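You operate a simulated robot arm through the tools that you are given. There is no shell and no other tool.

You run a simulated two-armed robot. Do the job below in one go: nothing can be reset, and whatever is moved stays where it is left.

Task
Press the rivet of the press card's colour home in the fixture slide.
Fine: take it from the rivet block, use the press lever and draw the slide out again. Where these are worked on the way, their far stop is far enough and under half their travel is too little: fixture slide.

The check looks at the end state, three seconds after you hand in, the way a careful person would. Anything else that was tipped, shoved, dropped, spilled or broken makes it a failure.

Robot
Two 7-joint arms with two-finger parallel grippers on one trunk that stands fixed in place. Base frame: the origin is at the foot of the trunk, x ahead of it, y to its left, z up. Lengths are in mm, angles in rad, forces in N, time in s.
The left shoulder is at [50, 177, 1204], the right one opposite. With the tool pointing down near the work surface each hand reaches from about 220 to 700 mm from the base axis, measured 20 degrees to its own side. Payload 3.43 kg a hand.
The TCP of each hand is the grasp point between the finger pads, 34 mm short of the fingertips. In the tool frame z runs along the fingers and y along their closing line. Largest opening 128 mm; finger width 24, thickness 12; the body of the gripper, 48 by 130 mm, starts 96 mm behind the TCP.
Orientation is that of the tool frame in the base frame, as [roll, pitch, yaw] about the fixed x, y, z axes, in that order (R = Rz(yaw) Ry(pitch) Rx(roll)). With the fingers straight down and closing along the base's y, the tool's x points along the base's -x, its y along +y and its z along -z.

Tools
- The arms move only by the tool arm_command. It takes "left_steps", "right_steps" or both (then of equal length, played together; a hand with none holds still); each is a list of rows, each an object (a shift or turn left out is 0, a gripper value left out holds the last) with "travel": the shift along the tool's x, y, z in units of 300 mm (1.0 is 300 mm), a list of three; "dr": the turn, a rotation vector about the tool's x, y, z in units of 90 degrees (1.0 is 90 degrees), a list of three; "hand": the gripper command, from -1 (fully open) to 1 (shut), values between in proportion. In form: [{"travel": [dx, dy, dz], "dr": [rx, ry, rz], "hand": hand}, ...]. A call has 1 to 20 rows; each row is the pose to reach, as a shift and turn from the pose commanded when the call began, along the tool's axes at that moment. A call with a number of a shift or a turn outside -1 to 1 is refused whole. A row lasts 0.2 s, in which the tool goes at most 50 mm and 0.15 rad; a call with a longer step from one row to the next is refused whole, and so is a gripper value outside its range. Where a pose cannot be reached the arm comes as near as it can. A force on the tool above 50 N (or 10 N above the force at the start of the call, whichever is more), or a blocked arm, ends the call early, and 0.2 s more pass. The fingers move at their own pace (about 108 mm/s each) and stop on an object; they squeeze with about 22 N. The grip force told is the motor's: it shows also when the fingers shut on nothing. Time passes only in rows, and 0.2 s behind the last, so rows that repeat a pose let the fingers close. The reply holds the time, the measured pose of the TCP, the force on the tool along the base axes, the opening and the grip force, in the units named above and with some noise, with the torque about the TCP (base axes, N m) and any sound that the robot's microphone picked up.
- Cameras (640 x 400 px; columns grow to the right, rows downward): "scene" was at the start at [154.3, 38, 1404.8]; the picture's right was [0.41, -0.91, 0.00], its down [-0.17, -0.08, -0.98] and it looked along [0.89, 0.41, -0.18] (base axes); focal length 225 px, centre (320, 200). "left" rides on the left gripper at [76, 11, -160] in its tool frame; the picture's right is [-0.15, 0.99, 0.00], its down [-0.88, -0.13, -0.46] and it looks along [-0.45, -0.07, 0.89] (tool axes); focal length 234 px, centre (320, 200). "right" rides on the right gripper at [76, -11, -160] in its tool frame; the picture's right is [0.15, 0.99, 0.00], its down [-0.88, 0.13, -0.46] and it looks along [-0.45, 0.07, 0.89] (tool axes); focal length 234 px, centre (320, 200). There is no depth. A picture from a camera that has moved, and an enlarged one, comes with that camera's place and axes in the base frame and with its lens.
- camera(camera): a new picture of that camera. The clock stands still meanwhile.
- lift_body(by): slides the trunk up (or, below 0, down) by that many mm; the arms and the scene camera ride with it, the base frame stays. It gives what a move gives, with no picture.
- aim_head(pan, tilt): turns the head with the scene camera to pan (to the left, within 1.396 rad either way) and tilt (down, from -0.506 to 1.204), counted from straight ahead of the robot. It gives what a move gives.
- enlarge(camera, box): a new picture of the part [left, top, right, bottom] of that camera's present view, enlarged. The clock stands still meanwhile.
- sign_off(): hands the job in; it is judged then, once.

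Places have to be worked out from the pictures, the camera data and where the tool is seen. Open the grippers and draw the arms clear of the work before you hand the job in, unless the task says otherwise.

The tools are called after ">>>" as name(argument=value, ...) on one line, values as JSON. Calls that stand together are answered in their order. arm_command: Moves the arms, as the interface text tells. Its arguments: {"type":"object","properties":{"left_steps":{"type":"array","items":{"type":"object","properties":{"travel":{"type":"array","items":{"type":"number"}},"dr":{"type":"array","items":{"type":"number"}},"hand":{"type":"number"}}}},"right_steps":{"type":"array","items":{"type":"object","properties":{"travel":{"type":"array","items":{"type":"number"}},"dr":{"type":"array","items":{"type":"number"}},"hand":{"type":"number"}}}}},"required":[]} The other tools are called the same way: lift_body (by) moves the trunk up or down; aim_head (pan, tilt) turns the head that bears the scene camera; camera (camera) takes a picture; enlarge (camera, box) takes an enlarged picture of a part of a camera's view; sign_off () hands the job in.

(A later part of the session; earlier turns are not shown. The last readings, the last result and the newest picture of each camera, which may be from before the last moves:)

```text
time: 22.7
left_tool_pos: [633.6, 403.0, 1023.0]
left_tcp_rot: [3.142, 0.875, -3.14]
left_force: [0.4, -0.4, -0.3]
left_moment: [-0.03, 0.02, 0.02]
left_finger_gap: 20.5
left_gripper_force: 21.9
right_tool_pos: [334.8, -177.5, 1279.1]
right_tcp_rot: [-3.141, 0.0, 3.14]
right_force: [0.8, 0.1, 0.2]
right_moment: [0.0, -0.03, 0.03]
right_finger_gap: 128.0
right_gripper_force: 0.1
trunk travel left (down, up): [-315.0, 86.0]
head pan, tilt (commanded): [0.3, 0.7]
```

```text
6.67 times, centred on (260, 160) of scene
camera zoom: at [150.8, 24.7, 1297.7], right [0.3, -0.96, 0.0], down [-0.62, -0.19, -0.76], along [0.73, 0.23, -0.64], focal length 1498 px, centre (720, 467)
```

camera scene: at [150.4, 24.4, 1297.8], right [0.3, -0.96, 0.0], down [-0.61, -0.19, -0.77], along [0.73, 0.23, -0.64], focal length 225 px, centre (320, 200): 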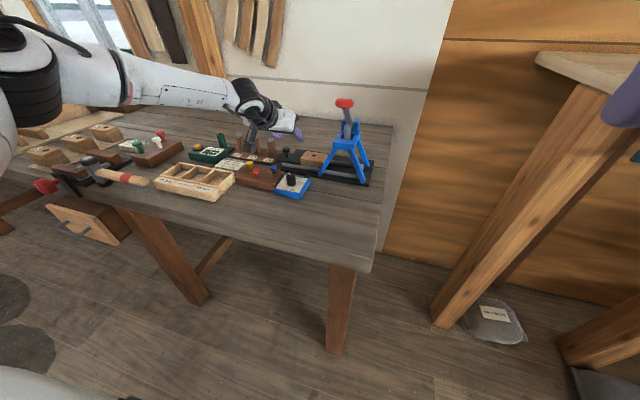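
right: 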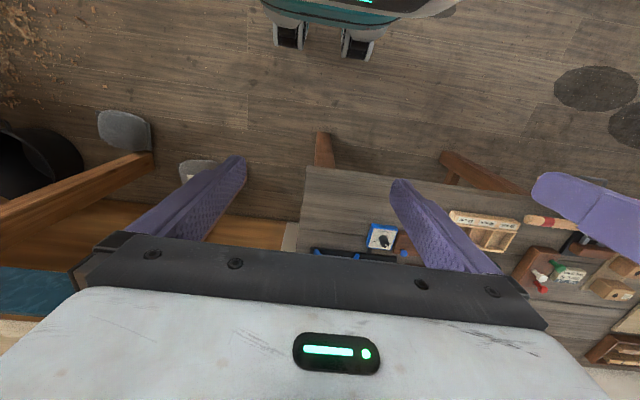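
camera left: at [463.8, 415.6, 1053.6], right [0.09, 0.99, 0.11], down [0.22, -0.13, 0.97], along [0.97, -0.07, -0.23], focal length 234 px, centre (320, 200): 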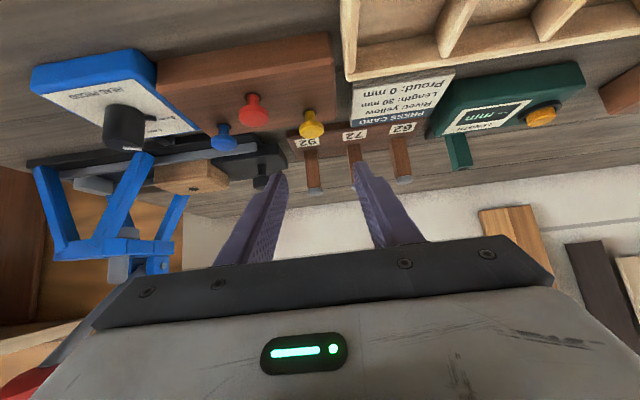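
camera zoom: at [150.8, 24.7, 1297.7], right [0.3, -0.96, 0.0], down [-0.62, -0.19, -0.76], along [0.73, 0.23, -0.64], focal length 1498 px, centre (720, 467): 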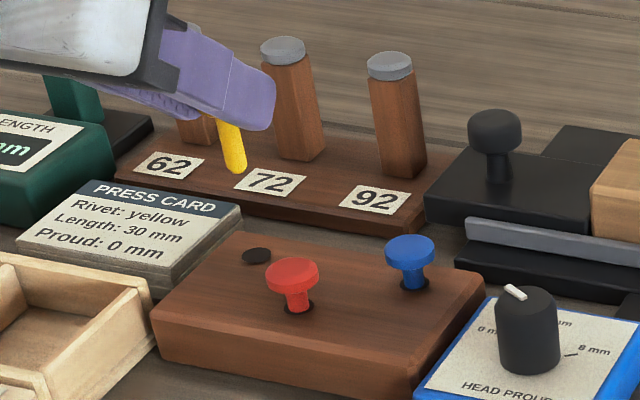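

The yellow rivet (about 30 mm shank) hangs vertically in the fingers. I carry it at this height to just beside the slide hole (~[732,243] TCP) and look again.

>>> arm_command(left_steps=[{"travel": [-0.028, -0.0666, 0.0301], "hand": 1}, {"travel": [-0.056, -0.1332, 0.0602], "hand": 1}, {"travel": [-0.084, -0.2, 0.0904], "hand": 1}, {"travel": [-0.112, -0.2665, 0.1205], "hand": 1}, {"travel": [-0.14, -0.333, 0.1506], "hand": 1}, {"travel": [-0.168, -0.4, 0.1807], "hand": 1}, {"travel": [-0.196, -0.466, 0.211], "hand": 1}, {"travel": [-0.2234, -0.533, 0.241], "hand": 1}, {"travel": [-0.2234, -0.533, 0.241], "hand": 1}])

>>> camera(camera="left")

>>> enlarge(camera="scene", box=[260, 90, 380, 190])

```text
time: 24.7
left_tool_pos: [731.8, 242.7, 1028.0]
left_tcp_rot: [-3.14, 0.875, -3.14]
left_force: [0.3, 0.6, -0.7]
left_moment: [0.0, 0.05, 0.0]
left_finger_gap: 20.7
left_gripper_force: 21.9
right_tool_pos: [332.5, -177.3, 1278.9]
right_tcp_rot: [3.141, -0.001, 3.14]
right_force: [0.2, -0.3, 0.5]
right_moment: [0.0, 0.0, 0.01]
right_finger_gap: 127.8
right_gripper_force: 0.0
trunk travel left (down, up): [-315.0, 86.0]
head pan, tilt (commanded): [0.3, 0.7]
```

```text
taken
camera left: at [560.1, 252.7, 1073.8], right [0.09, 0.99, 0.11], down [0.22, -0.13, 0.97], along [0.97, -0.07, -0.23], focal length 234 px, centre (320, 200)
```

left: 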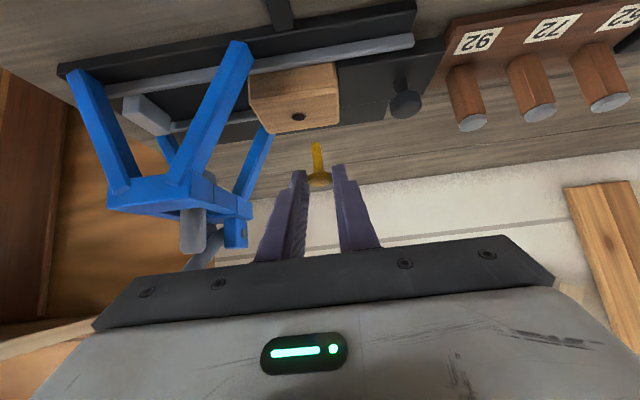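

```text
4.00 times, centred on (320, 140) of scene
camera zoom: at [150.6, 24.5, 1297.7], right [0.3, -0.96, 0.0], down [-0.62, -0.19, -0.77], along [0.73, 0.23, -0.64], focal length 899 px, centre (320, 440)
```

zoom: 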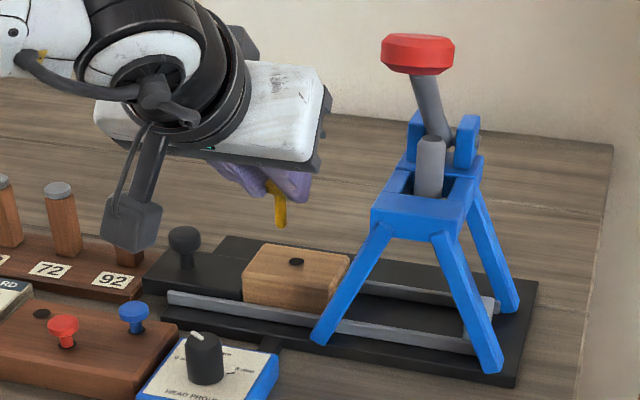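

Clear view of rivet and hole. I zoom both cameras to locate the shank tip relative to the hole.

>>> enlarge(camera="left", box=[240, 60, 400, 200])

>>> enlarge(camera="scene", box=[290, 120, 350, 170])

```text
2.86 times, centred on (320, 130) of left
camera zoom: at [560.1, 252.7, 1073.8], right [0.09, 0.99, 0.11], down [0.22, -0.13, 0.97], along [0.97, -0.07, -0.23], focal length 669 px, centre (320, 400)
```

zoom: 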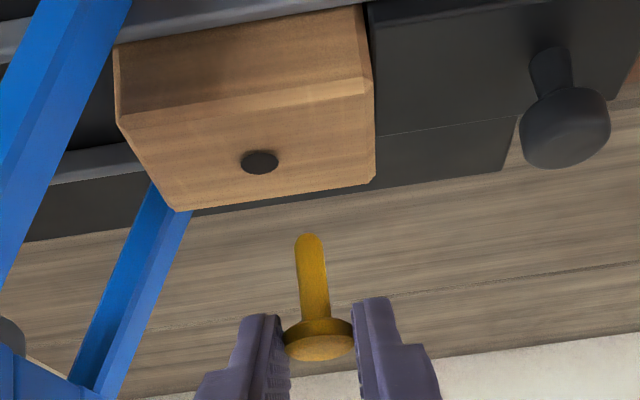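

```text
8.00 times, centred on (320, 145) of scene
camera zoom: at [150.6, 24.5, 1297.7], right [0.3, -0.96, 0.0], down [-0.62, -0.19, -0.77], along [0.73, 0.23, -0.64], focal length 1798 px, centre (320, 640)
```

zoom: 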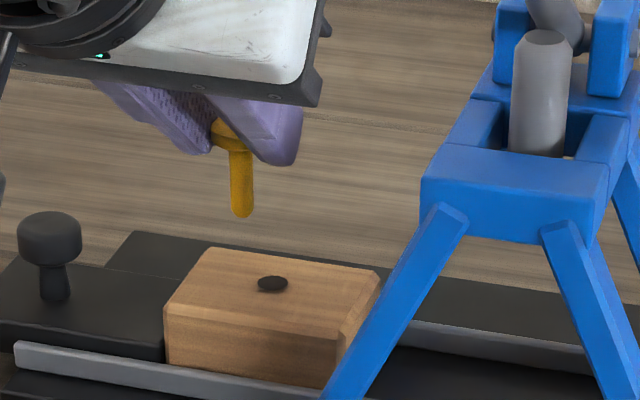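

Hole ≈ [750,229,949], shank tip ≈ [752.5,242,976]. I check the shank's tilt with a tighter zoom of the scene camera.

>>> enlarge(camera="scene", box=[300, 128, 324, 152])

>>> enlarge(camera="left", box=[295, 130, 345, 195])

```text
16.00 times, centred on (312, 140) of scene
camera zoom: at [150.6, 24.5, 1297.7], right [0.3, -0.96, 0.0], down [-0.62, -0.19, -0.77], along [0.73, 0.23, -0.64], focal length 3595 px, centre (448, 1160)
```

zoom: 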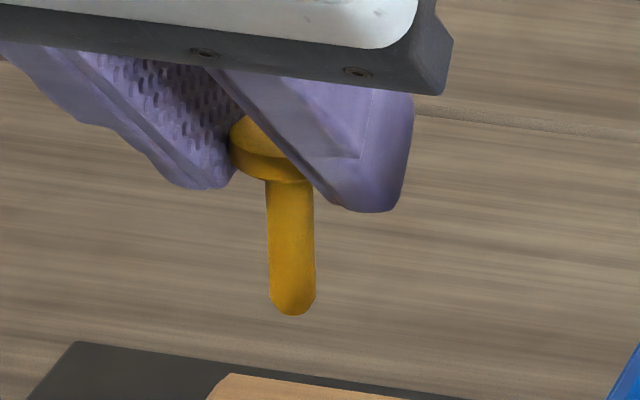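

```text
6.15 times, centred on (320, 162) of left
camera zoom: at [560.1, 252.7, 1073.8], right [0.09, 0.99, 0.11], down [0.22, -0.13, 0.97], along [0.97, -0.07, -0.23], focal length 1441 px, centre (320, 431)
```

zoom: 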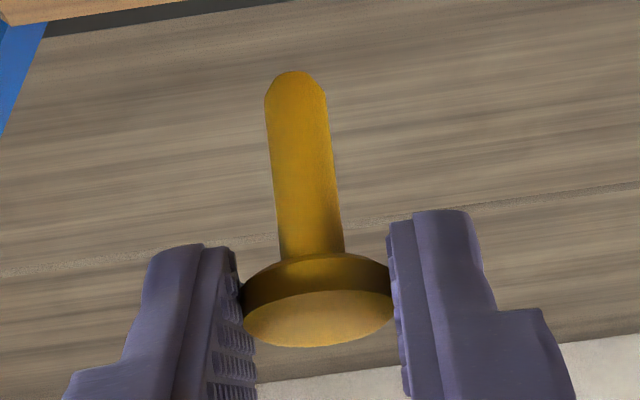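

The rivet is vertical within ~1°. Hole relative to shank tip is about (−2, −12.6) mm horizontally and 27 mm below; I shift there and lower 15 mm, then check again.

>>> arm_command(left_steps=[{"travel": [0.002, -0.021, -0.003], "hand": 1}, {"travel": [0.0043, -0.042, -0.005], "hand": 1}, {"travel": [0.0235, -0.042, 0.011], "hand": 1}, {"travel": [0.0427, -0.042, 0.027], "hand": 1}, {"travel": [0.0427, -0.042, 0.027], "hand": 1}])

>>> enlarge(camera="left", box=[280, 110, 360, 195])

>>> enlarge(camera="scene", box=[300, 130, 330, 160])

```text
time: 25.9
left_tool_pos: [723.6, 233.9, 1015.0]
left_tcp_rot: [-3.14, 0.875, -3.141]
left_force: [0.2, -1.3, -1.3]
left_moment: [-0.04, 0.06, 0.01]
left_finger_gap: 20.7
left_gripper_force: 22.1
left hand out of reach, approached as far as the arm can: row 2, 3, 4, 5
right_tool_pos: [333.9, -178.1, 1278.7]
right_tcp_rot: [3.141, 0.0, 3.14]
right_force: [0.4, -0.3, 0.2]
right_moment: [0.04, 0.0, 0.02]
right_finger_gap: 127.9
right_gripper_force: 0.0
trunk travel left (down, up): [-315.0, 86.0]
head pan, tilt (commanded): [0.3, 0.7]
```

```text
4.71 times, centred on (320, 152) of left
camera zoom: at [551.9, 245.3, 1059.8], right [0.1, 0.99, 0.11], down [0.21, -0.13, 0.97], along [0.97, -0.07, -0.22], focal length 1102 px, centre (320, 424)
```

zoom: 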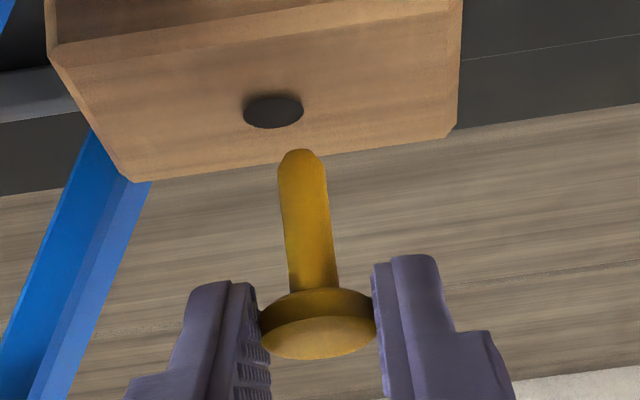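

```text
13.33 times, centred on (315, 145) of scene
camera zoom: at [150.8, 24.5, 1297.7], right [0.3, -0.96, 0.0], down [-0.62, -0.19, -0.76], along [0.73, 0.23, -0.64], focal length 2996 px, centre (387, 933)
```

zoom: 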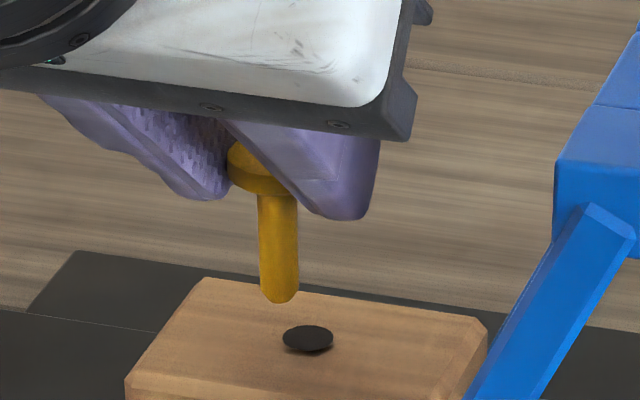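

At this y the arm hits a limit (not a distance limit). The rivet is round, so I can yaw the hand: I'll turn the fingers 20° inward about the vertical (hand body swings outward, away from the lever) and raise slightly.

>>> arm_command(left_steps=[{"travel": [-0.0128, 0, -0.0107], "dr": [0.0425, 0, 0.0357], "hand": 1}, {"travel": [-0.0256, 0, -0.0214], "dr": [0.085, 0, 0.0713], "hand": 1}, {"travel": [-0.0256, 0, -0.0214], "dr": [0.1275, 0, 0.107], "hand": 1}, {"travel": [-0.0256, 0, -0.0214], "dr": [0.17, 0, 0.1426], "hand": 1}, {"travel": [-0.0256, 0, -0.0214], "dr": [0.17, 0, 0.1426], "hand": 1}])

>>> camera(camera="scene")

```text
time: 27.1
left_tool_pos: [723.4, 235.7, 1025.3]
left_tcp_rot: [-3.139, 0.874, 2.794]
left_force: [-0.3, 0.1, -0.9]
left_moment: [0.0, 0.0, 0.01]
left_finger_gap: 20.7
left_gripper_force: 21.1
right_tool_pos: [333.9, -177.8, 1277.5]
right_tcp_rot: [-3.141, -0.002, 3.141]
right_force: [-0.4, 0.8, -0.3]
right_moment: [0.02, 0.0, 0.01]
right_finger_gap: 128.1
right_gripper_force: 0.0
trunk travel left (down, up): [-315.0, 86.0]
head pan, tilt (commanded): [0.3, 0.7]
```

```text
taken
camera scene: at [150.8, 24.4, 1297.7], right [0.3, -0.96, 0.0], down [-0.62, -0.19, -0.77], along [0.73, 0.23, -0.64], focal length 225 px, centre (320, 200)
```

scene: 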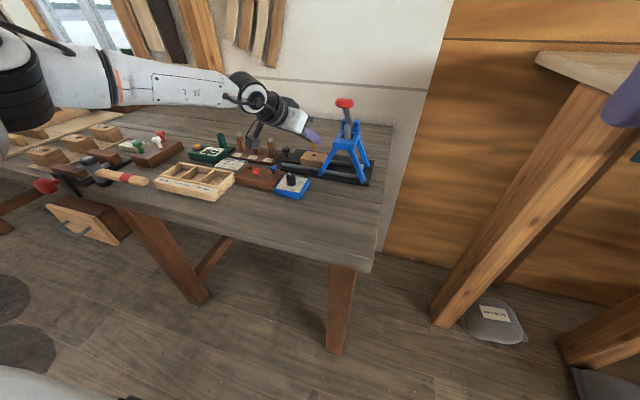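

Yaw reached (−20°). Now the shank tip should be at about [743.6,228.4]; I move it 7.4 mm forward and 1.7 mm left over the hole and look.

>>> arm_command(left_steps=[{"travel": [-0.0137, 0.0137, 0.0163], "hand": 1}, {"travel": [-0.0137, 0.0137, 0.0163], "hand": 1}])

>>> enlarge(camera="left", box=[270, 90, 370, 195])

>>> enlarge(camera="scene", box=[300, 130, 330, 160])

```text
time: 27.7
left_tool_pos: [730.1, 237.0, 1025.8]
left_tcp_rot: [-3.139, 0.875, 2.796]
left_force: [0.2, 0.9, 0.0]
left_moment: [0.01, 0.02, -0.02]
left_finger_gap: 20.6
left_gripper_force: 22.1
right_tool_pos: [334.5, -177.9, 1277.6]
right_tcp_rot: [-3.14, 0.0, 3.14]
right_force: [0.2, -0.6, 0.1]
right_moment: [0.01, 0.0, 0.0]
right_finger_gap: 128.0
right_gripper_force: 0.1
trunk travel left (down, up): [-315.0, 86.0]
head pan, tilt (commanded): [0.3, 0.7]
```

```text
3.81 times, centred on (320, 142) of left
camera zoom: at [573.6, 304.9, 1070.3], right [0.43, 0.9, 0.11], down [0.16, -0.19, 0.97], along [0.89, -0.39, -0.22], focal length 892 px, centre (320, 419)
```

zoom: 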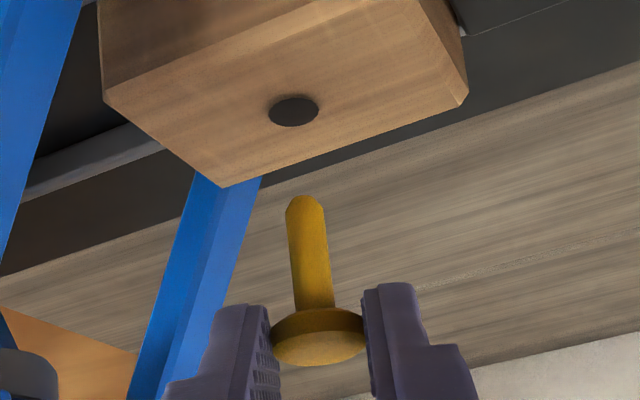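

```text
13.33 times, centred on (315, 145) of scene
camera zoom: at [150.7, 24.5, 1297.7], right [0.3, -0.96, 0.0], down [-0.62, -0.19, -0.76], along [0.73, 0.23, -0.64], focal length 2996 px, centre (387, 933)
```

zoom: 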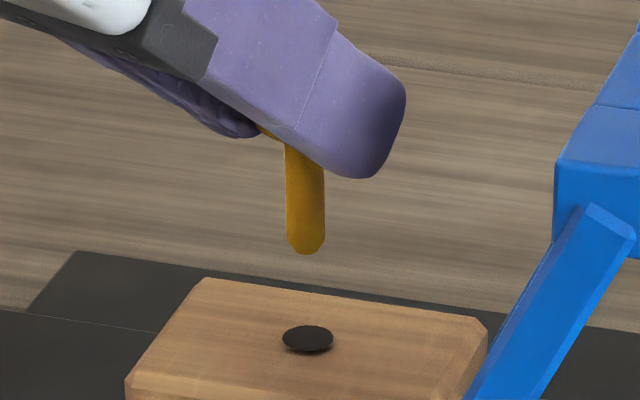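

Alignment: shank tip ≈ [750.1,229.5,973] and hole ≈ [750.0,229.4,950] — spot on. I descend 18 mm first to just above the hole.

>>> arm_command(left_steps=[{"travel": [0.0153, 0, 0.0128], "hand": 1}, {"travel": [0.0307, 0, 0.0257], "hand": 1}, {"travel": [0.046, 0, 0.0385], "hand": 1}, {"travel": [0.046, 0, 0.0385], "hand": 1}])

>>> enlarge(camera="left", box=[270, 90, 370, 195])

>>> enlarge(camera="scene", box=[300, 130, 330, 160])

```text
time: 28.7
left_tool_pos: [729.0, 236.0, 1007.0]
left_tcp_rot: [-3.141, 0.874, 2.794]
left_force: [0.2, 0.4, -0.1]
left_moment: [0.03, 0.02, 0.0]
left_finger_gap: 20.8
left_gripper_force: 22.0
right_tool_pos: [333.6, -177.8, 1278.4]
right_tcp_rot: [-3.141, -0.001, 3.141]
right_force: [-0.2, -0.1, 0.4]
right_moment: [0.02, 0.01, -0.03]
right_finger_gap: 127.6
right_gripper_force: 0.0
trunk travel left (down, up): [-315.0, 86.0]
head pan, tilt (commanded): [0.3, 0.7]
```

```text
3.81 times, centred on (320, 142) of left
camera zoom: at [572.9, 304.0, 1052.6], right [0.43, 0.9, 0.11], down [0.16, -0.19, 0.97], along [0.89, -0.4, -0.23], focal length 892 px, centre (320, 419)
```

zoom: 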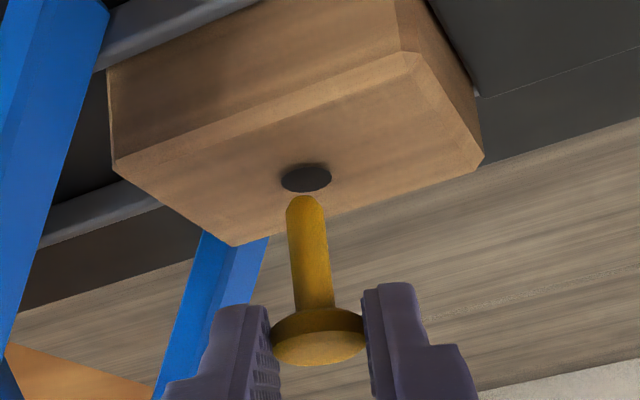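

```text
13.33 times, centred on (315, 145) of scene
camera zoom: at [150.8, 24.5, 1297.7], right [0.3, -0.96, 0.0], down [-0.62, -0.19, -0.76], along [0.73, 0.23, -0.64], focal length 2996 px, centre (387, 933)
```

zoom: 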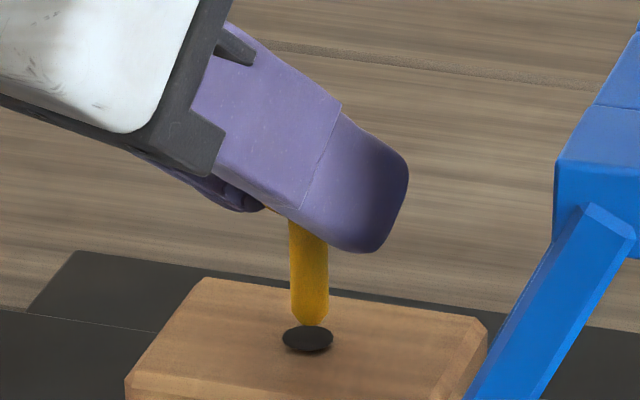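

Tip is ~5 mm above the hole, needing ~0.6 mm to the left (+y). I apply that and lower 13 mm into the hole, watching the force.

>>> arm_command(left_steps=[{"travel": [0.0005, 0.002, -0.0006], "hand": 1}, {"travel": [0.0107, 0.002, 0.008], "hand": 1}, {"travel": [0.021, 0.002, 0.0165], "hand": 1}, {"travel": [0.0337, 0.002, 0.0272], "hand": 1}, {"travel": [0.0337, 0.002, 0.0272], "hand": 1}])

>>> enlarge(camera="left", box=[270, 90, 370, 195])

>>> enlarge(camera="scene", box=[300, 130, 330, 160])

```text
time: 29.9
left_tool_pos: [730.6, 237.2, 994.3]
left_tcp_rot: [-3.14, 0.875, 2.796]
left_force: [-0.2, -0.2, -0.7]
left_moment: [-0.02, 0.05, -0.01]
left_finger_gap: 20.6
left_gripper_force: 21.9
right_tool_pos: [333.5, -177.3, 1278.9]
right_tcp_rot: [-3.14, 0.0, 3.14]
right_force: [-0.5, 0.8, -1.0]
right_moment: [0.0, 0.0, 0.0]
right_finger_gap: 128.2
right_gripper_force: 0.1
trunk travel left (down, up): [-315.0, 86.0]
head pan, tilt (commanded): [0.3, 0.7]
```

```text
3.81 times, centred on (320, 142) of left
camera zoom: at [573.3, 305.0, 1038.9], right [0.43, 0.9, 0.11], down [0.16, -0.2, 0.97], along [0.89, -0.39, -0.23], focal length 892 px, centre (320, 419)
```

zoom: 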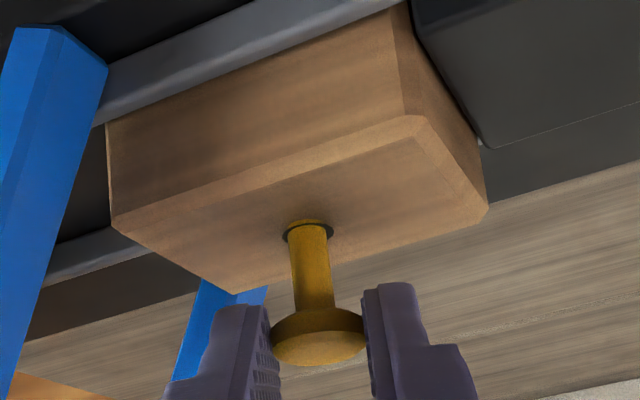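

```text
13.33 times, centred on (315, 145) of scene
camera zoom: at [150.8, 24.5, 1297.7], right [0.3, -0.96, 0.0], down [-0.62, -0.19, -0.76], along [0.73, 0.23, -0.64], focal length 2996 px, centre (387, 933)
```

zoom: 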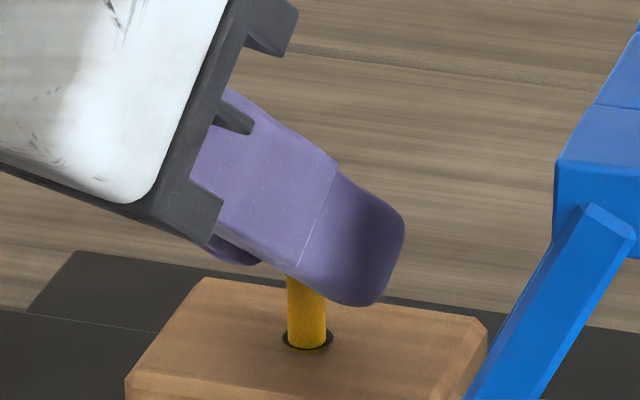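

The shank is ~8 mm inside the hole with no contact force. I lower 9 mm more, keeping ~4 mm fingertip clearance to the block.

>>> arm_command(left_steps=[{"travel": [0.0077, 0, 0.0064], "hand": 1}, {"travel": [0.0153, 0, 0.0129], "hand": 1}, {"travel": [0.023, 0, 0.0193], "hand": 1}, {"travel": [0.023, 0, 0.0193], "hand": 1}])

>>> enlarge(camera="left", box=[270, 90, 370, 195])

>>> enlarge(camera="scene", box=[300, 130, 330, 160])

```text
time: 30.9
left_tool_pos: [731.1, 236.3, 990.4]
left_tcp_rot: [-3.14, 0.884, 2.793]
left_force: [0.8, 1.5, 14.0]
left_moment: [-0.06, -0.19, 0.03]
left_finger_gap: 20.6
left_gripper_force: 22.3
right_tool_pos: [331.6, -179.0, 1279.9]
right_tcp_rot: [3.141, 0.001, 3.14]
right_force: [0.2, 0.2, -0.8]
right_moment: [0.0, -0.02, 0.05]
right_finger_gap: 128.1
right_gripper_force: 0.1
trunk travel left (down, up): [-315.0, 86.0]
head pan, tilt (commanded): [0.3, 0.7]
```

```text
3.81 times, centred on (320, 142) of left
camera zoom: at [573.4, 304.3, 1033.5], right [0.42, 0.9, 0.11], down [0.15, -0.19, 0.97], along [0.89, -0.4, -0.22], focal length 892 px, centre (320, 419)
```

zoom: 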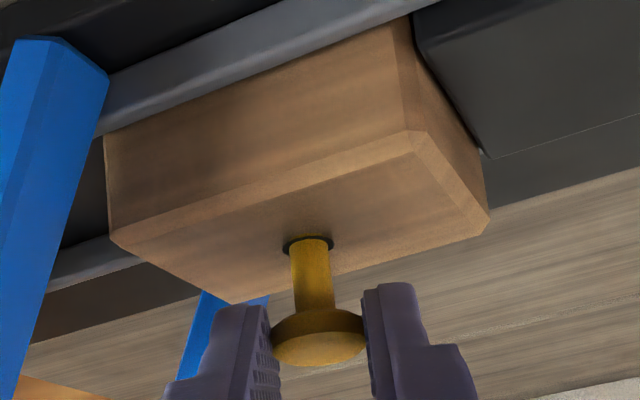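

```text
13.33 times, centred on (315, 145) of scene
camera zoom: at [149.1, 24.1, 1298.1], right [0.3, -0.96, 0.0], down [-0.61, -0.19, -0.77], along [0.73, 0.23, -0.64], focal length 2996 px, centre (387, 933)
```

zoom: 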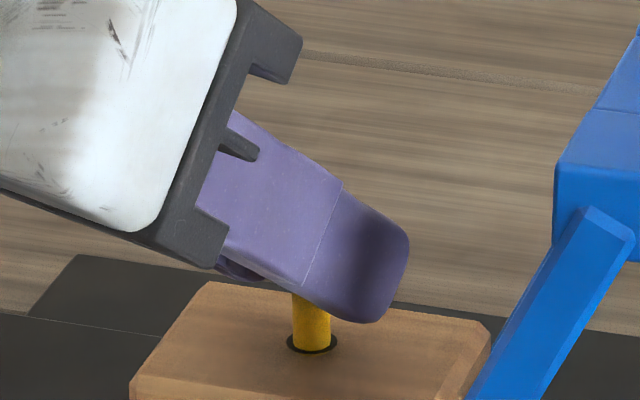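

The rivet met resistance about 12 mm deep (14 N), i.e. it's started in the hole and needs the press. I relieve the downward load by raising 4.5 mm, then open the fingers to 40 mm.

>>> arm_command(left_steps=[{"travel": [-0.0115, 0, -0.0096], "hand": 1}, {"travel": [-0.0115, 0, -0.0096], "hand": 1}])

```text
time: 31.5
left_tool_pos: [729.9, 236.7, 990.3]
left_tcp_rot: [-3.14, 0.877, 2.795]
left_force: [7.3, -0.8, 8.5]
left_moment: [-0.19, -0.56, 0.04]
left_finger_gap: 20.7
left_gripper_force: 21.9
right_tool_pos: [333.0, -178.2, 1279.0]
right_tcp_rot: [-3.141, 0.001, 3.139]
right_force: [0.6, 0.2, -0.3]
right_moment: [0.0, 0.01, 0.02]
right_finger_gap: 127.7
right_gripper_force: 0.0
trunk travel left (down, up): [-315.0, 86.0]
head pan, tilt (commanded): [0.3, 0.7]
```

Residual force is about [7,−1,8.5] N acting at the rivet; I look at how the rivet sits before releasing.

>>> enlarge(camera="left", box=[280, 130, 360, 200])

>>> enlarge(camera="scene", box=[302, 145, 326, 165])

```text
5.71 times, centred on (320, 165) of left
camera zoom: at [573.7, 304.2, 1034.6], right [0.43, 0.9, 0.11], down [0.16, -0.19, 0.97], along [0.89, -0.39, -0.22], focal length 1338 px, centre (320, 400)
```

zoom: 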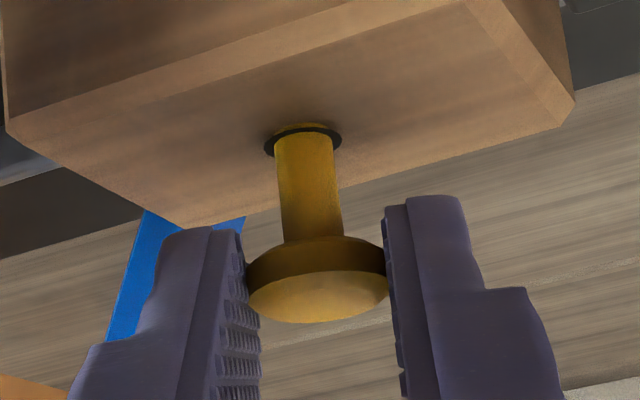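

```text
16.00 times, centred on (314, 155) of scene
camera zoom: at [150.6, 24.2, 1297.7], right [0.3, -0.96, 0.0], down [-0.62, -0.19, -0.77], along [0.73, 0.23, -0.64], focal length 3595 px, centre (416, 920)
```

zoom: 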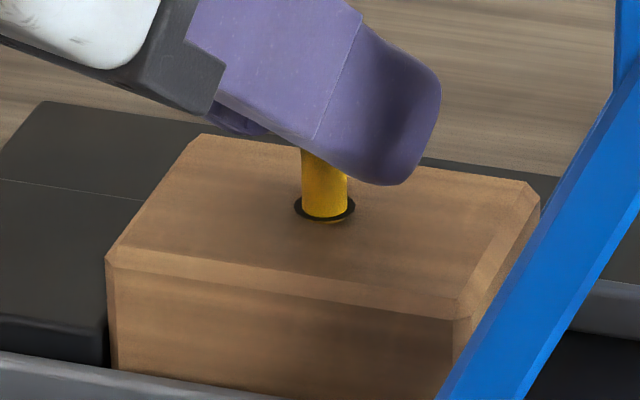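

The shank leans on the robot-side rim of the hole (hence the +x force). I nudge the hand 1.2 mm forward to centre it, then check the force.

>>> arm_command(left_steps=[{"travel": [-0.0024, 0.0014, 0.0029], "hand": 1}, {"travel": [-0.0024, 0.0014, 0.0029], "hand": 1}])

```text
time: 32.1
left_tool_pos: [731.0, 236.4, 989.8]
left_tcp_rot: [-3.141, 0.875, 2.796]
left_force: [1.4, -1.9, 9.5]
left_moment: [-0.18, -0.31, -0.01]
left_finger_gap: 20.8
left_gripper_force: 21.9
right_tool_pos: [331.3, -179.2, 1280.3]
right_tcp_rot: [3.139, 0.0, 3.139]
right_force: [-0.4, -0.5, 0.4]
right_moment: [-0.02, 0.0, 0.0]
right_finger_gap: 128.1
right_gripper_force: 0.1
trunk travel left (down, up): [-315.0, 86.0]
head pan, tilt (commanded): [0.3, 0.7]
```

Lateral force is nearly gone; I raise 1 mm to relieve the remaining vertical load.

>>> arm_command(left_steps=[{"travel": [-0.0028, -0.001, -0.0021], "hand": 1}, {"travel": [-0.0028, -0.001, -0.0021], "hand": 1}])

```text
time: 32.7
left_tool_pos: [731.2, 236.3, 991.1]
left_tcp_rot: [-3.141, 0.873, 2.794]
left_force: [-0.3, -0.3, 6.2]
left_moment: [-0.02, -0.16, 0.0]
left_finger_gap: 20.7
left_gripper_force: 22.6
right_tool_pos: [333.6, -178.6, 1279.0]
right_tcp_rot: [-3.141, -0.001, 3.139]
right_force: [-0.2, -0.7, -0.9]
right_moment: [-0.03, 0.02, 0.0]
right_finger_gap: 127.9
right_gripper_force: 0.0
trunk travel left (down, up): [-315.0, 86.0]
head pan, tilt (commanded): [0.3, 0.7]
```

Lateral forces are ~0 and 6 N vertical remains; I release now, opening to about 36 mm.

>>> arm_command(left_steps=[{"travel": [0, 0, 0], "hand": 0.44}, {"travel": [0, 0, 0], "hand": 0.44}])

>>> enlarge(camera="left", box=[280, 130, 360, 200])

>>> enlarge(camera="scene", box=[302, 145, 326, 165])

```text
time: 33.3
left_tool_pos: [731.0, 236.9, 990.5]
left_tcp_rot: [-3.14, 0.874, 2.794]
left_force: [-0.8, -0.4, 0.1]
left_moment: [0.02, 0.0, 0.0]
left_finger_gap: 35.6
left_gripper_force: 0.0
right_tool_pos: [333.1, -177.2, 1280.0]
right_tcp_rot: [-3.14, -0.001, 3.139]
right_force: [-0.2, -0.5, -0.7]
right_moment: [-0.01, 0.03, 0.01]
right_finger_gap: 128.4
right_gripper_force: 0.1
trunk travel left (down, up): [-315.0, 86.0]
head pan, tilt (commanded): [0.3, 0.7]
```

```text
5.71 times, centred on (320, 165) of left
camera zoom: at [574.8, 304.2, 1034.8], right [0.43, 0.9, 0.11], down [0.16, -0.2, 0.97], along [0.89, -0.39, -0.23], focal length 1338 px, centre (320, 400)
```

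zoom: 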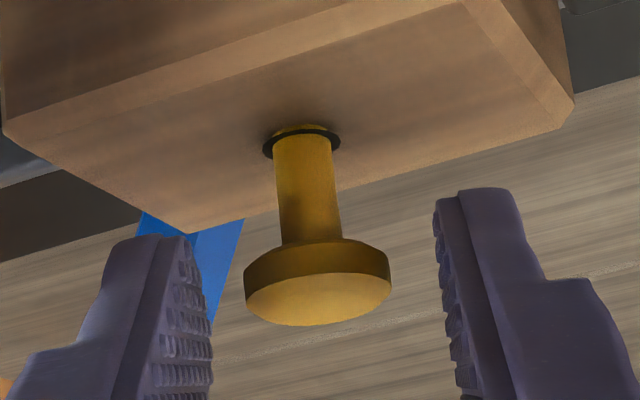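

```text
16.00 times, centred on (314, 155) of scene
camera zoom: at [150.9, 24.6, 1297.6], right [0.3, -0.96, 0.0], down [-0.62, -0.19, -0.76], along [0.73, 0.23, -0.64], focal length 3595 px, centre (416, 920)
```

zoom: 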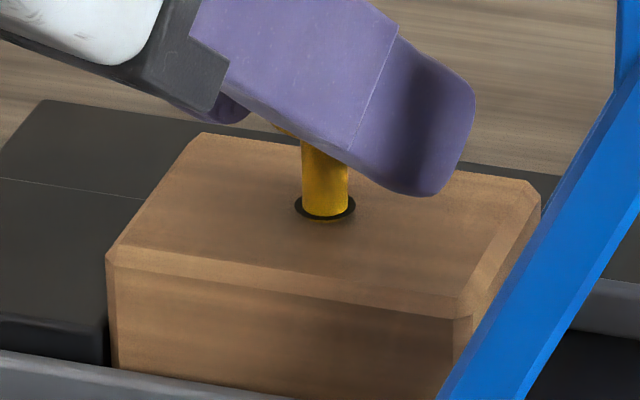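

The rivet stands upright in the hole. I lift the hand straight up 55 mm clear of it.

>>> arm_command(left_steps=[{"travel": [-0.0256, 0, -0.0214], "hand": 0.44}, {"travel": [-0.0511, 0, -0.0428], "hand": 0.44}, {"travel": [-0.0767, 0, -0.0642], "hand": 0.44}, {"travel": [-0.1023, 0, -0.0856], "hand": 0.44}, {"travel": [-0.14, 0, -0.1175], "hand": 0.44}, {"travel": [-0.14, 0, -0.1175], "hand": 0.44}])

>>> camera(camera="left")

>>> enlarge(camera="scene", box=[260, 90, 380, 190])

```text
time: 34.7
left_tool_pos: [731.5, 234.9, 1045.2]
left_tcp_rot: [-3.139, 0.874, 2.793]
left_force: [-0.4, 0.3, 0.2]
left_moment: [0.0, -0.02, 0.02]
left_finger_gap: 35.8
left_gripper_force: 0.1
right_tool_pos: [333.4, -178.5, 1278.4]
right_tcp_rot: [-3.14, 0.0, 3.139]
right_force: [-0.4, -0.2, 0.1]
right_moment: [0.0, -0.01, -0.01]
right_finger_gap: 127.9
right_gripper_force: 0.0
trunk travel left (down, up): [-315.0, 86.0]
head pan, tilt (commanded): [0.3, 0.7]
```

```text
taken
camera left: at [573.9, 303.5, 1090.6], right [0.43, 0.9, 0.11], down [0.16, -0.19, 0.97], along [0.89, -0.39, -0.23], focal length 234 px, centre (320, 200)
```

left: 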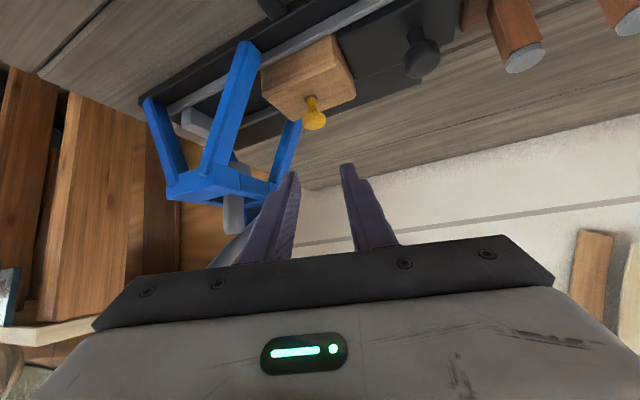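

```text
4.00 times, centred on (320, 140) of scene
camera zoom: at [150.8, 24.6, 1297.7], right [0.3, -0.96, 0.0], down [-0.62, -0.19, -0.76], along [0.73, 0.23, -0.64], focal length 899 px, centre (320, 440)
```

zoom: 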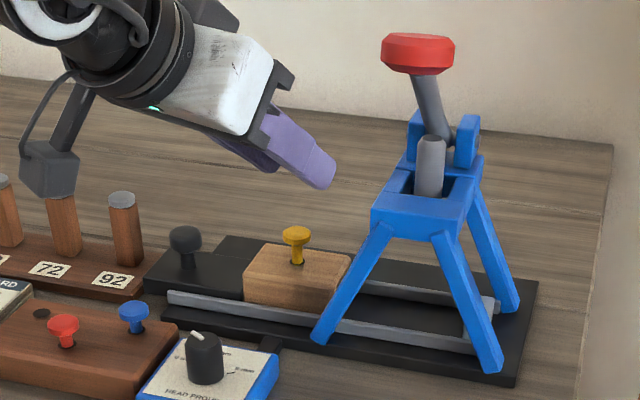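

The rivet stands proud in the slide block. I move over the slide knob (~[764,331]) at a safe height, opening to 44 mm, and look.

>>> arm_command(left_steps=[{"travel": [0.027, 0.112, 0], "hand": 0.3125}, {"travel": [0.06, 0.224, 0], "hand": 0.3125}, {"travel": [0.108, 0.3367, 0.0007], "hand": 0.3125}, {"travel": [0.108, 0.3367, 0.0007], "hand": 0.3125}])

>>> enlarge(camera="left", box=[240, 60, 400, 200])

>>> enlarge(camera="scene", box=[270, 120, 330, 170])

```text
time: 35.7
left_tool_pos: [704.0, 302.6, 1018.6]
left_tcp_rot: [3.136, 0.877, 2.797]
left_force: [-0.1, 0.4, 0.4]
left_moment: [-0.03, 0.02, 0.02]
left_finger_gap: 44.0
left_gripper_force: 0.1
left hand out of reach, approached as far as the arm can: row 1, 2, 3, 4
right_tool_pos: [332.6, -178.6, 1278.2]
right_tcp_rot: [3.14, 0.001, 3.139]
right_force: [-0.9, -0.2, 0.7]
right_moment: [-0.03, 0.0, 0.01]
right_finger_gap: 128.2
right_gripper_force: 0.0
trunk travel left (down, up): [-315.0, 86.0]
head pan, tilt (commanded): [0.3, 0.7]
```

```text
2.86 times, centred on (320, 130) of left
camera zoom: at [547.0, 369.3, 1062.4], right [0.42, 0.9, 0.12], down [0.16, -0.2, 0.97], along [0.89, -0.39, -0.22], focal length 669 px, centre (320, 400)
```

zoom: 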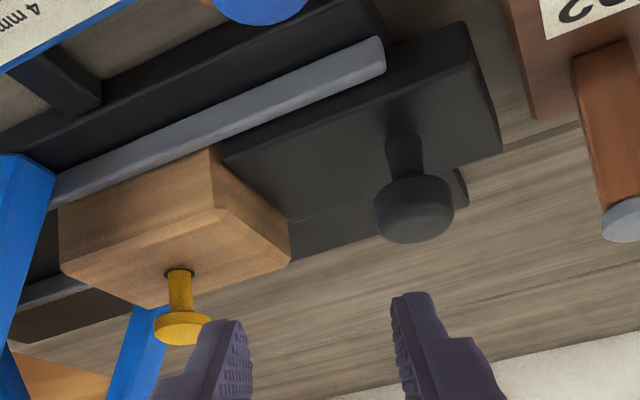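

```text
8.00 times, centred on (300, 145) of scene
camera zoom: at [150.8, 24.3, 1297.7], right [0.3, -0.96, 0.0], down [-0.62, -0.19, -0.77], along [0.73, 0.23, -0.64], focal length 1798 px, centre (480, 640)
```

zoom: 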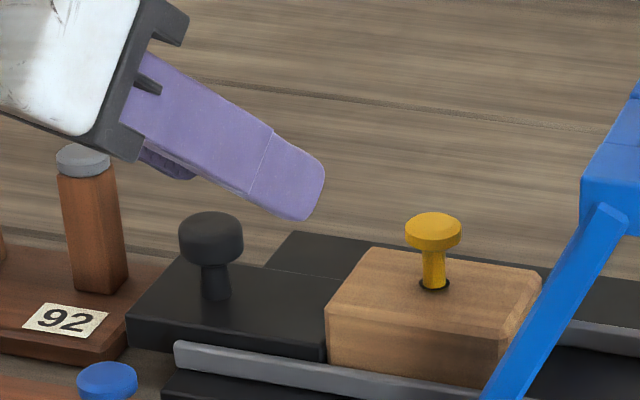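

Yaw −20° is out of reach this far left; here the hand should point straight ahead. I turn back to yaw 0 with tilt 55°, moving to about [729,331,1018] above the slide knob.

>>> arm_command(left_steps=[{"travel": [0, 0.0, 0], "dr": [-0.0581, -0.018, -0.0446], "hand": 0.3125}, {"travel": [-0.01, 0.039, 0.012], "dr": [-0.1163, -0.0361, -0.0892], "hand": 0.3125}, {"travel": [-0.02, 0.077, 0.024], "dr": [-0.1744, -0.0541, -0.1338], "hand": 0.3125}, {"travel": [-0.03, 0.116, 0.0357], "dr": [-0.1744, -0.0541, -0.1338], "hand": 0.3125}, {"travel": [-0.03, 0.116, 0.0357], "dr": [-0.1744, -0.0541, -0.1338], "hand": 0.3125}])

>>> enlarge(camera="left", box=[240, 60, 400, 200])

>>> enlarge(camera="scene", box=[270, 120, 330, 170])

```text
time: 36.9
left_tool_pos: [729.7, 328.3, 1019.8]
left_tcp_rot: [-3.139, 0.96, 3.14]
left_force: [0.3, -0.9, -0.6]
left_moment: [-0.01, -0.02, -0.02]
left_finger_gap: 43.9
left_gripper_force: 0.2
right_tool_pos: [332.9, -178.2, 1278.7]
right_tcp_rot: [3.14, 0.0, 3.141]
right_force: [0.2, 0.7, 0.5]
right_moment: [0.0, -0.01, 0.01]
right_finger_gap: 128.1
right_gripper_force: 0.0
trunk travel left (down, up): [-315.0, 86.0]
head pan, tilt (commanded): [0.3, 0.7]
```

```text
2.86 times, centred on (320, 130) of left
camera zoom: at [556.0, 339.6, 1050.1], right [0.09, 0.99, 0.12], down [0.13, -0.13, 0.98], along [0.99, -0.07, -0.14], focal length 669 px, centre (320, 400)
```

zoom: 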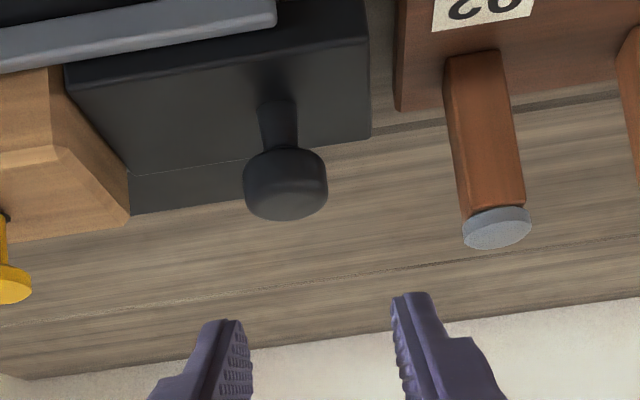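

```text
8.00 times, centred on (300, 145) of scene
camera zoom: at [150.7, 24.5, 1297.7], right [0.3, -0.96, 0.0], down [-0.62, -0.19, -0.77], along [0.73, 0.23, -0.64], focal length 1798 px, centre (480, 640)
```

zoom: 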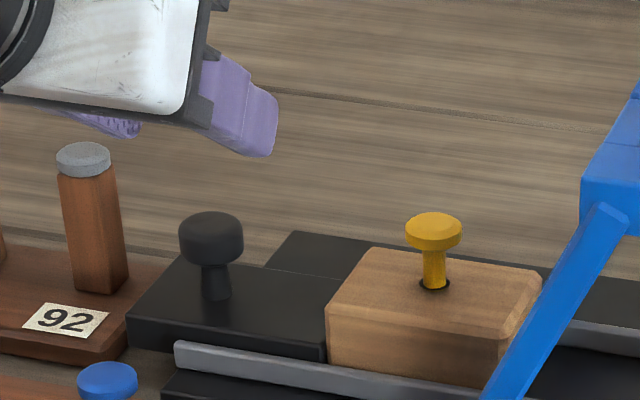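

Better-conditioned triangulation puts the slide knob centre at ≈[750,324.5,953], Ø26, plate top ≈926 — the slide runs along y. I descend partly with the gap at 40 mm and check alignment.

>>> arm_command(left_steps=[{"travel": [0.0259, -0.0127, 0.0212], "hand": 0.375}, {"travel": [0.0517, -0.0127, 0.0424], "hand": 0.375}, {"travel": [0.0776, -0.0127, 0.0636], "hand": 0.375}, {"travel": [0.0776, -0.0127, 0.0636], "hand": 0.375}])

>>> enlarge(camera="left", box=[260, 90, 380, 195])

>>> enlarge(camera="scene", box=[270, 120, 330, 170])

```text
time: 37.9
left_tool_pos: [733.1, 325.3, 991.0]
left_tcp_rot: [-3.14, 0.96, 3.139]
left_force: [0.4, 0.4, 0.5]
left_moment: [0.01, -0.04, 0.01]
left_finger_gap: 39.8
left_gripper_force: 0.2
right_tool_pos: [334.3, -177.0, 1279.0]
right_tcp_rot: [-3.141, 0.0, 3.142]
right_force: [0.0, -0.5, -0.4]
right_moment: [0.03, 0.01, 0.0]
right_finger_gap: 128.2
right_gripper_force: 0.2
trunk travel left (down, up): [-315.0, 86.0]
head pan, tilt (commanded): [0.3, 0.7]
```

```text
3.81 times, centred on (320, 142) of left
camera zoom: at [559.1, 336.2, 1020.0], right [0.09, 0.99, 0.12], down [0.13, -0.13, 0.98], along [0.99, -0.07, -0.14], focal length 892 px, centre (320, 419)
```

zoom: 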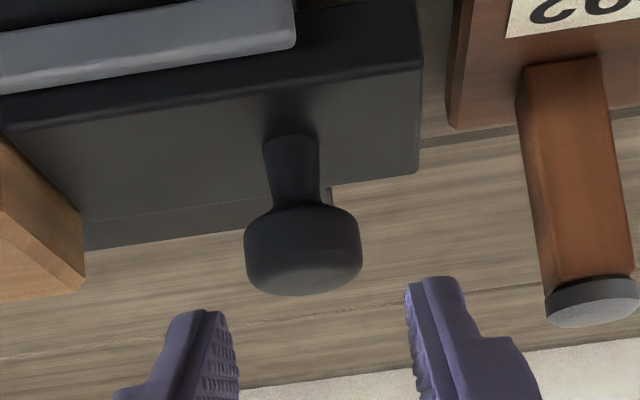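

```text
8.00 times, centred on (300, 145) of scene
camera zoom: at [150.7, 24.5, 1297.7], right [0.3, -0.96, 0.0], down [-0.62, -0.19, -0.77], along [0.73, 0.23, -0.64], focal length 1798 px, centre (480, 640)
```

zoom: 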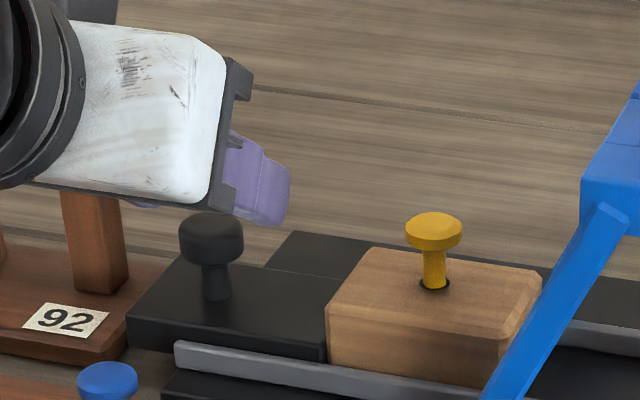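

Knob is centred between the fingers. I descend the remaining 24 mm so the fingers straddle it.

>>> arm_command(left_steps=[{"travel": [0.0225, -0.0017, 0.0144], "hand": 0.375}, {"travel": [0.045, -0.0017, 0.0287], "hand": 0.375}, {"travel": [0.0674, -0.0017, 0.0431], "hand": 0.375}, {"travel": [0.0674, -0.0017, 0.0431], "hand": 0.375}])

>>> enlarge(camera="left", box=[260, 90, 380, 195])

>>> enlarge(camera="scene", box=[270, 120, 330, 170])

```text
time: 38.9
left_tool_pos: [731.7, 325.1, 966.2]
left_tcp_rot: [-3.14, 0.96, 3.139]
left_force: [0.6, 0.3, 0.2]
left_moment: [0.0, -0.01, -0.03]
left_finger_gap: 39.7
left_gripper_force: 0.1
right_tool_pos: [333.6, -177.4, 1278.3]
right_tcp_rot: [3.141, 0.0, 3.141]
right_force: [-0.4, 0.7, -0.2]
right_moment: [0.0, -0.04, -0.02]
right_finger_gap: 127.8
right_gripper_force: 0.1
trunk travel left (down, up): [-315.0, 86.0]
head pan, tilt (commanded): [0.3, 0.7]
```

```text
3.81 times, centred on (320, 142) of left
camera zoom: at [557.8, 335.7, 996.1], right [0.09, 0.99, 0.12], down [0.13, -0.13, 0.98], along [0.99, -0.07, -0.14], focal length 892 px, centre (320, 419)
```

zoom: 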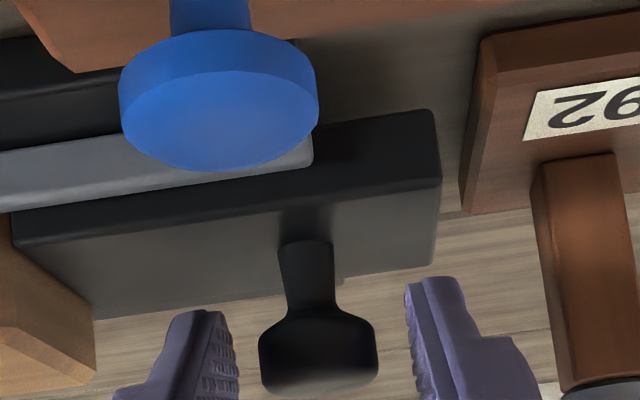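

```text
8.00 times, centred on (300, 145) of scene
camera zoom: at [150.7, 24.5, 1297.7], right [0.3, -0.96, 0.0], down [-0.62, -0.19, -0.77], along [0.73, 0.23, -0.64], focal length 1798 px, centre (480, 640)
```

zoom: 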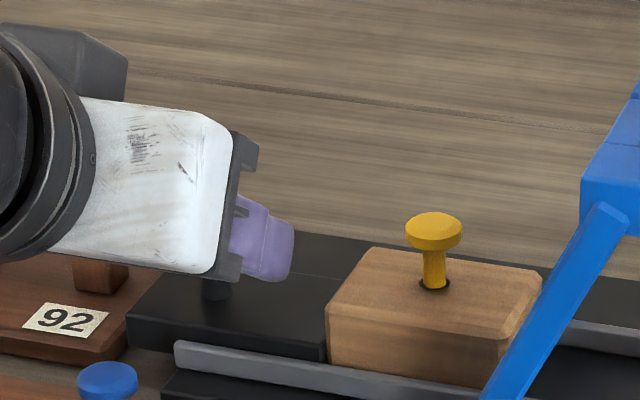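

The knob sits between the fingers 22 mm past the TCP. I narrow the gap to ~31 mm and push the slide 45 mm toward the press (−y).

>>> arm_command(left_steps=[{"travel": [0, 0, 0], "hand": 0.52}, {"travel": [0, -0.025, 0], "hand": 0.52}, {"travel": [0, -0.05, 0], "hand": 0.52}, {"travel": [0, -0.075, 0], "hand": 0.52}, {"travel": [0, -0.1, 0], "hand": 0.52}, {"travel": [0, -0.125, 0], "hand": 0.52}, {"travel": [0, -0.15, 0], "hand": 0.52}, {"travel": [0, -0.15, 0], "hand": 0.52}])

>>> enlarge(camera="scene", box=[260, 90, 380, 190])

>>> camera(camera="left")

```text
time: 40.7
left_tool_pos: [731.1, 279.2, 965.6]
left_tcp_rot: [-3.139, 0.96, 3.141]
left_force: [0.1, 2.2, 0.3]
left_moment: [0.02, -0.02, 0.02]
left_finger_gap: 31.4
left_gripper_force: 0.6
right_tool_pos: [334.8, -177.5, 1278.6]
right_tcp_rot: [-3.142, 0.0, 3.14]
right_force: [-0.2, 0.0, 0.2]
right_moment: [-0.05, -0.02, 0.0]
right_finger_gap: 128.1
right_gripper_force: 0.1
trunk travel left (down, up): [-315.0, 86.0]
head pan, tilt (commanded): [0.3, 0.7]
```

```text
4.00 times, centred on (320, 140) of scene
camera zoom: at [150.7, 24.6, 1297.7], right [0.3, -0.96, 0.0], down [-0.62, -0.19, -0.76], along [0.73, 0.23, -0.64], focal length 899 px, centre (320, 440)
```

zoom: 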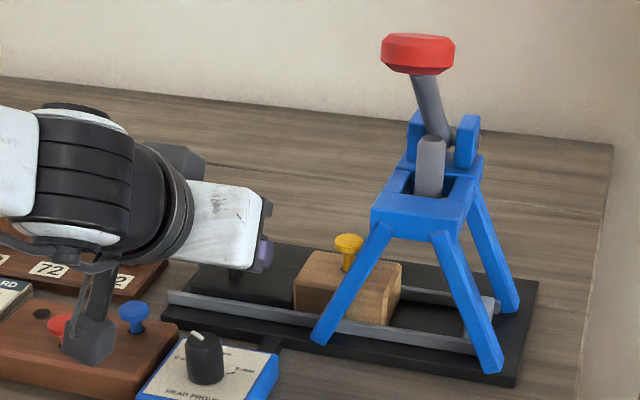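

```text
taken
camera left: at [556.6, 290.8, 995.2], right [0.09, 0.99, 0.12], down [0.13, -0.13, 0.98], along [0.99, -0.07, -0.14], focal length 234 px, centre (320, 200)
```

left: 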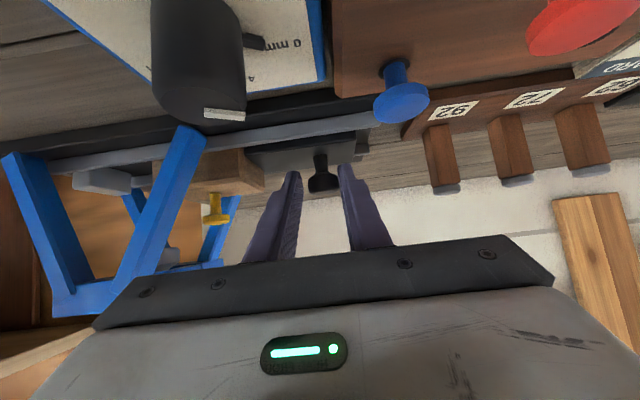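

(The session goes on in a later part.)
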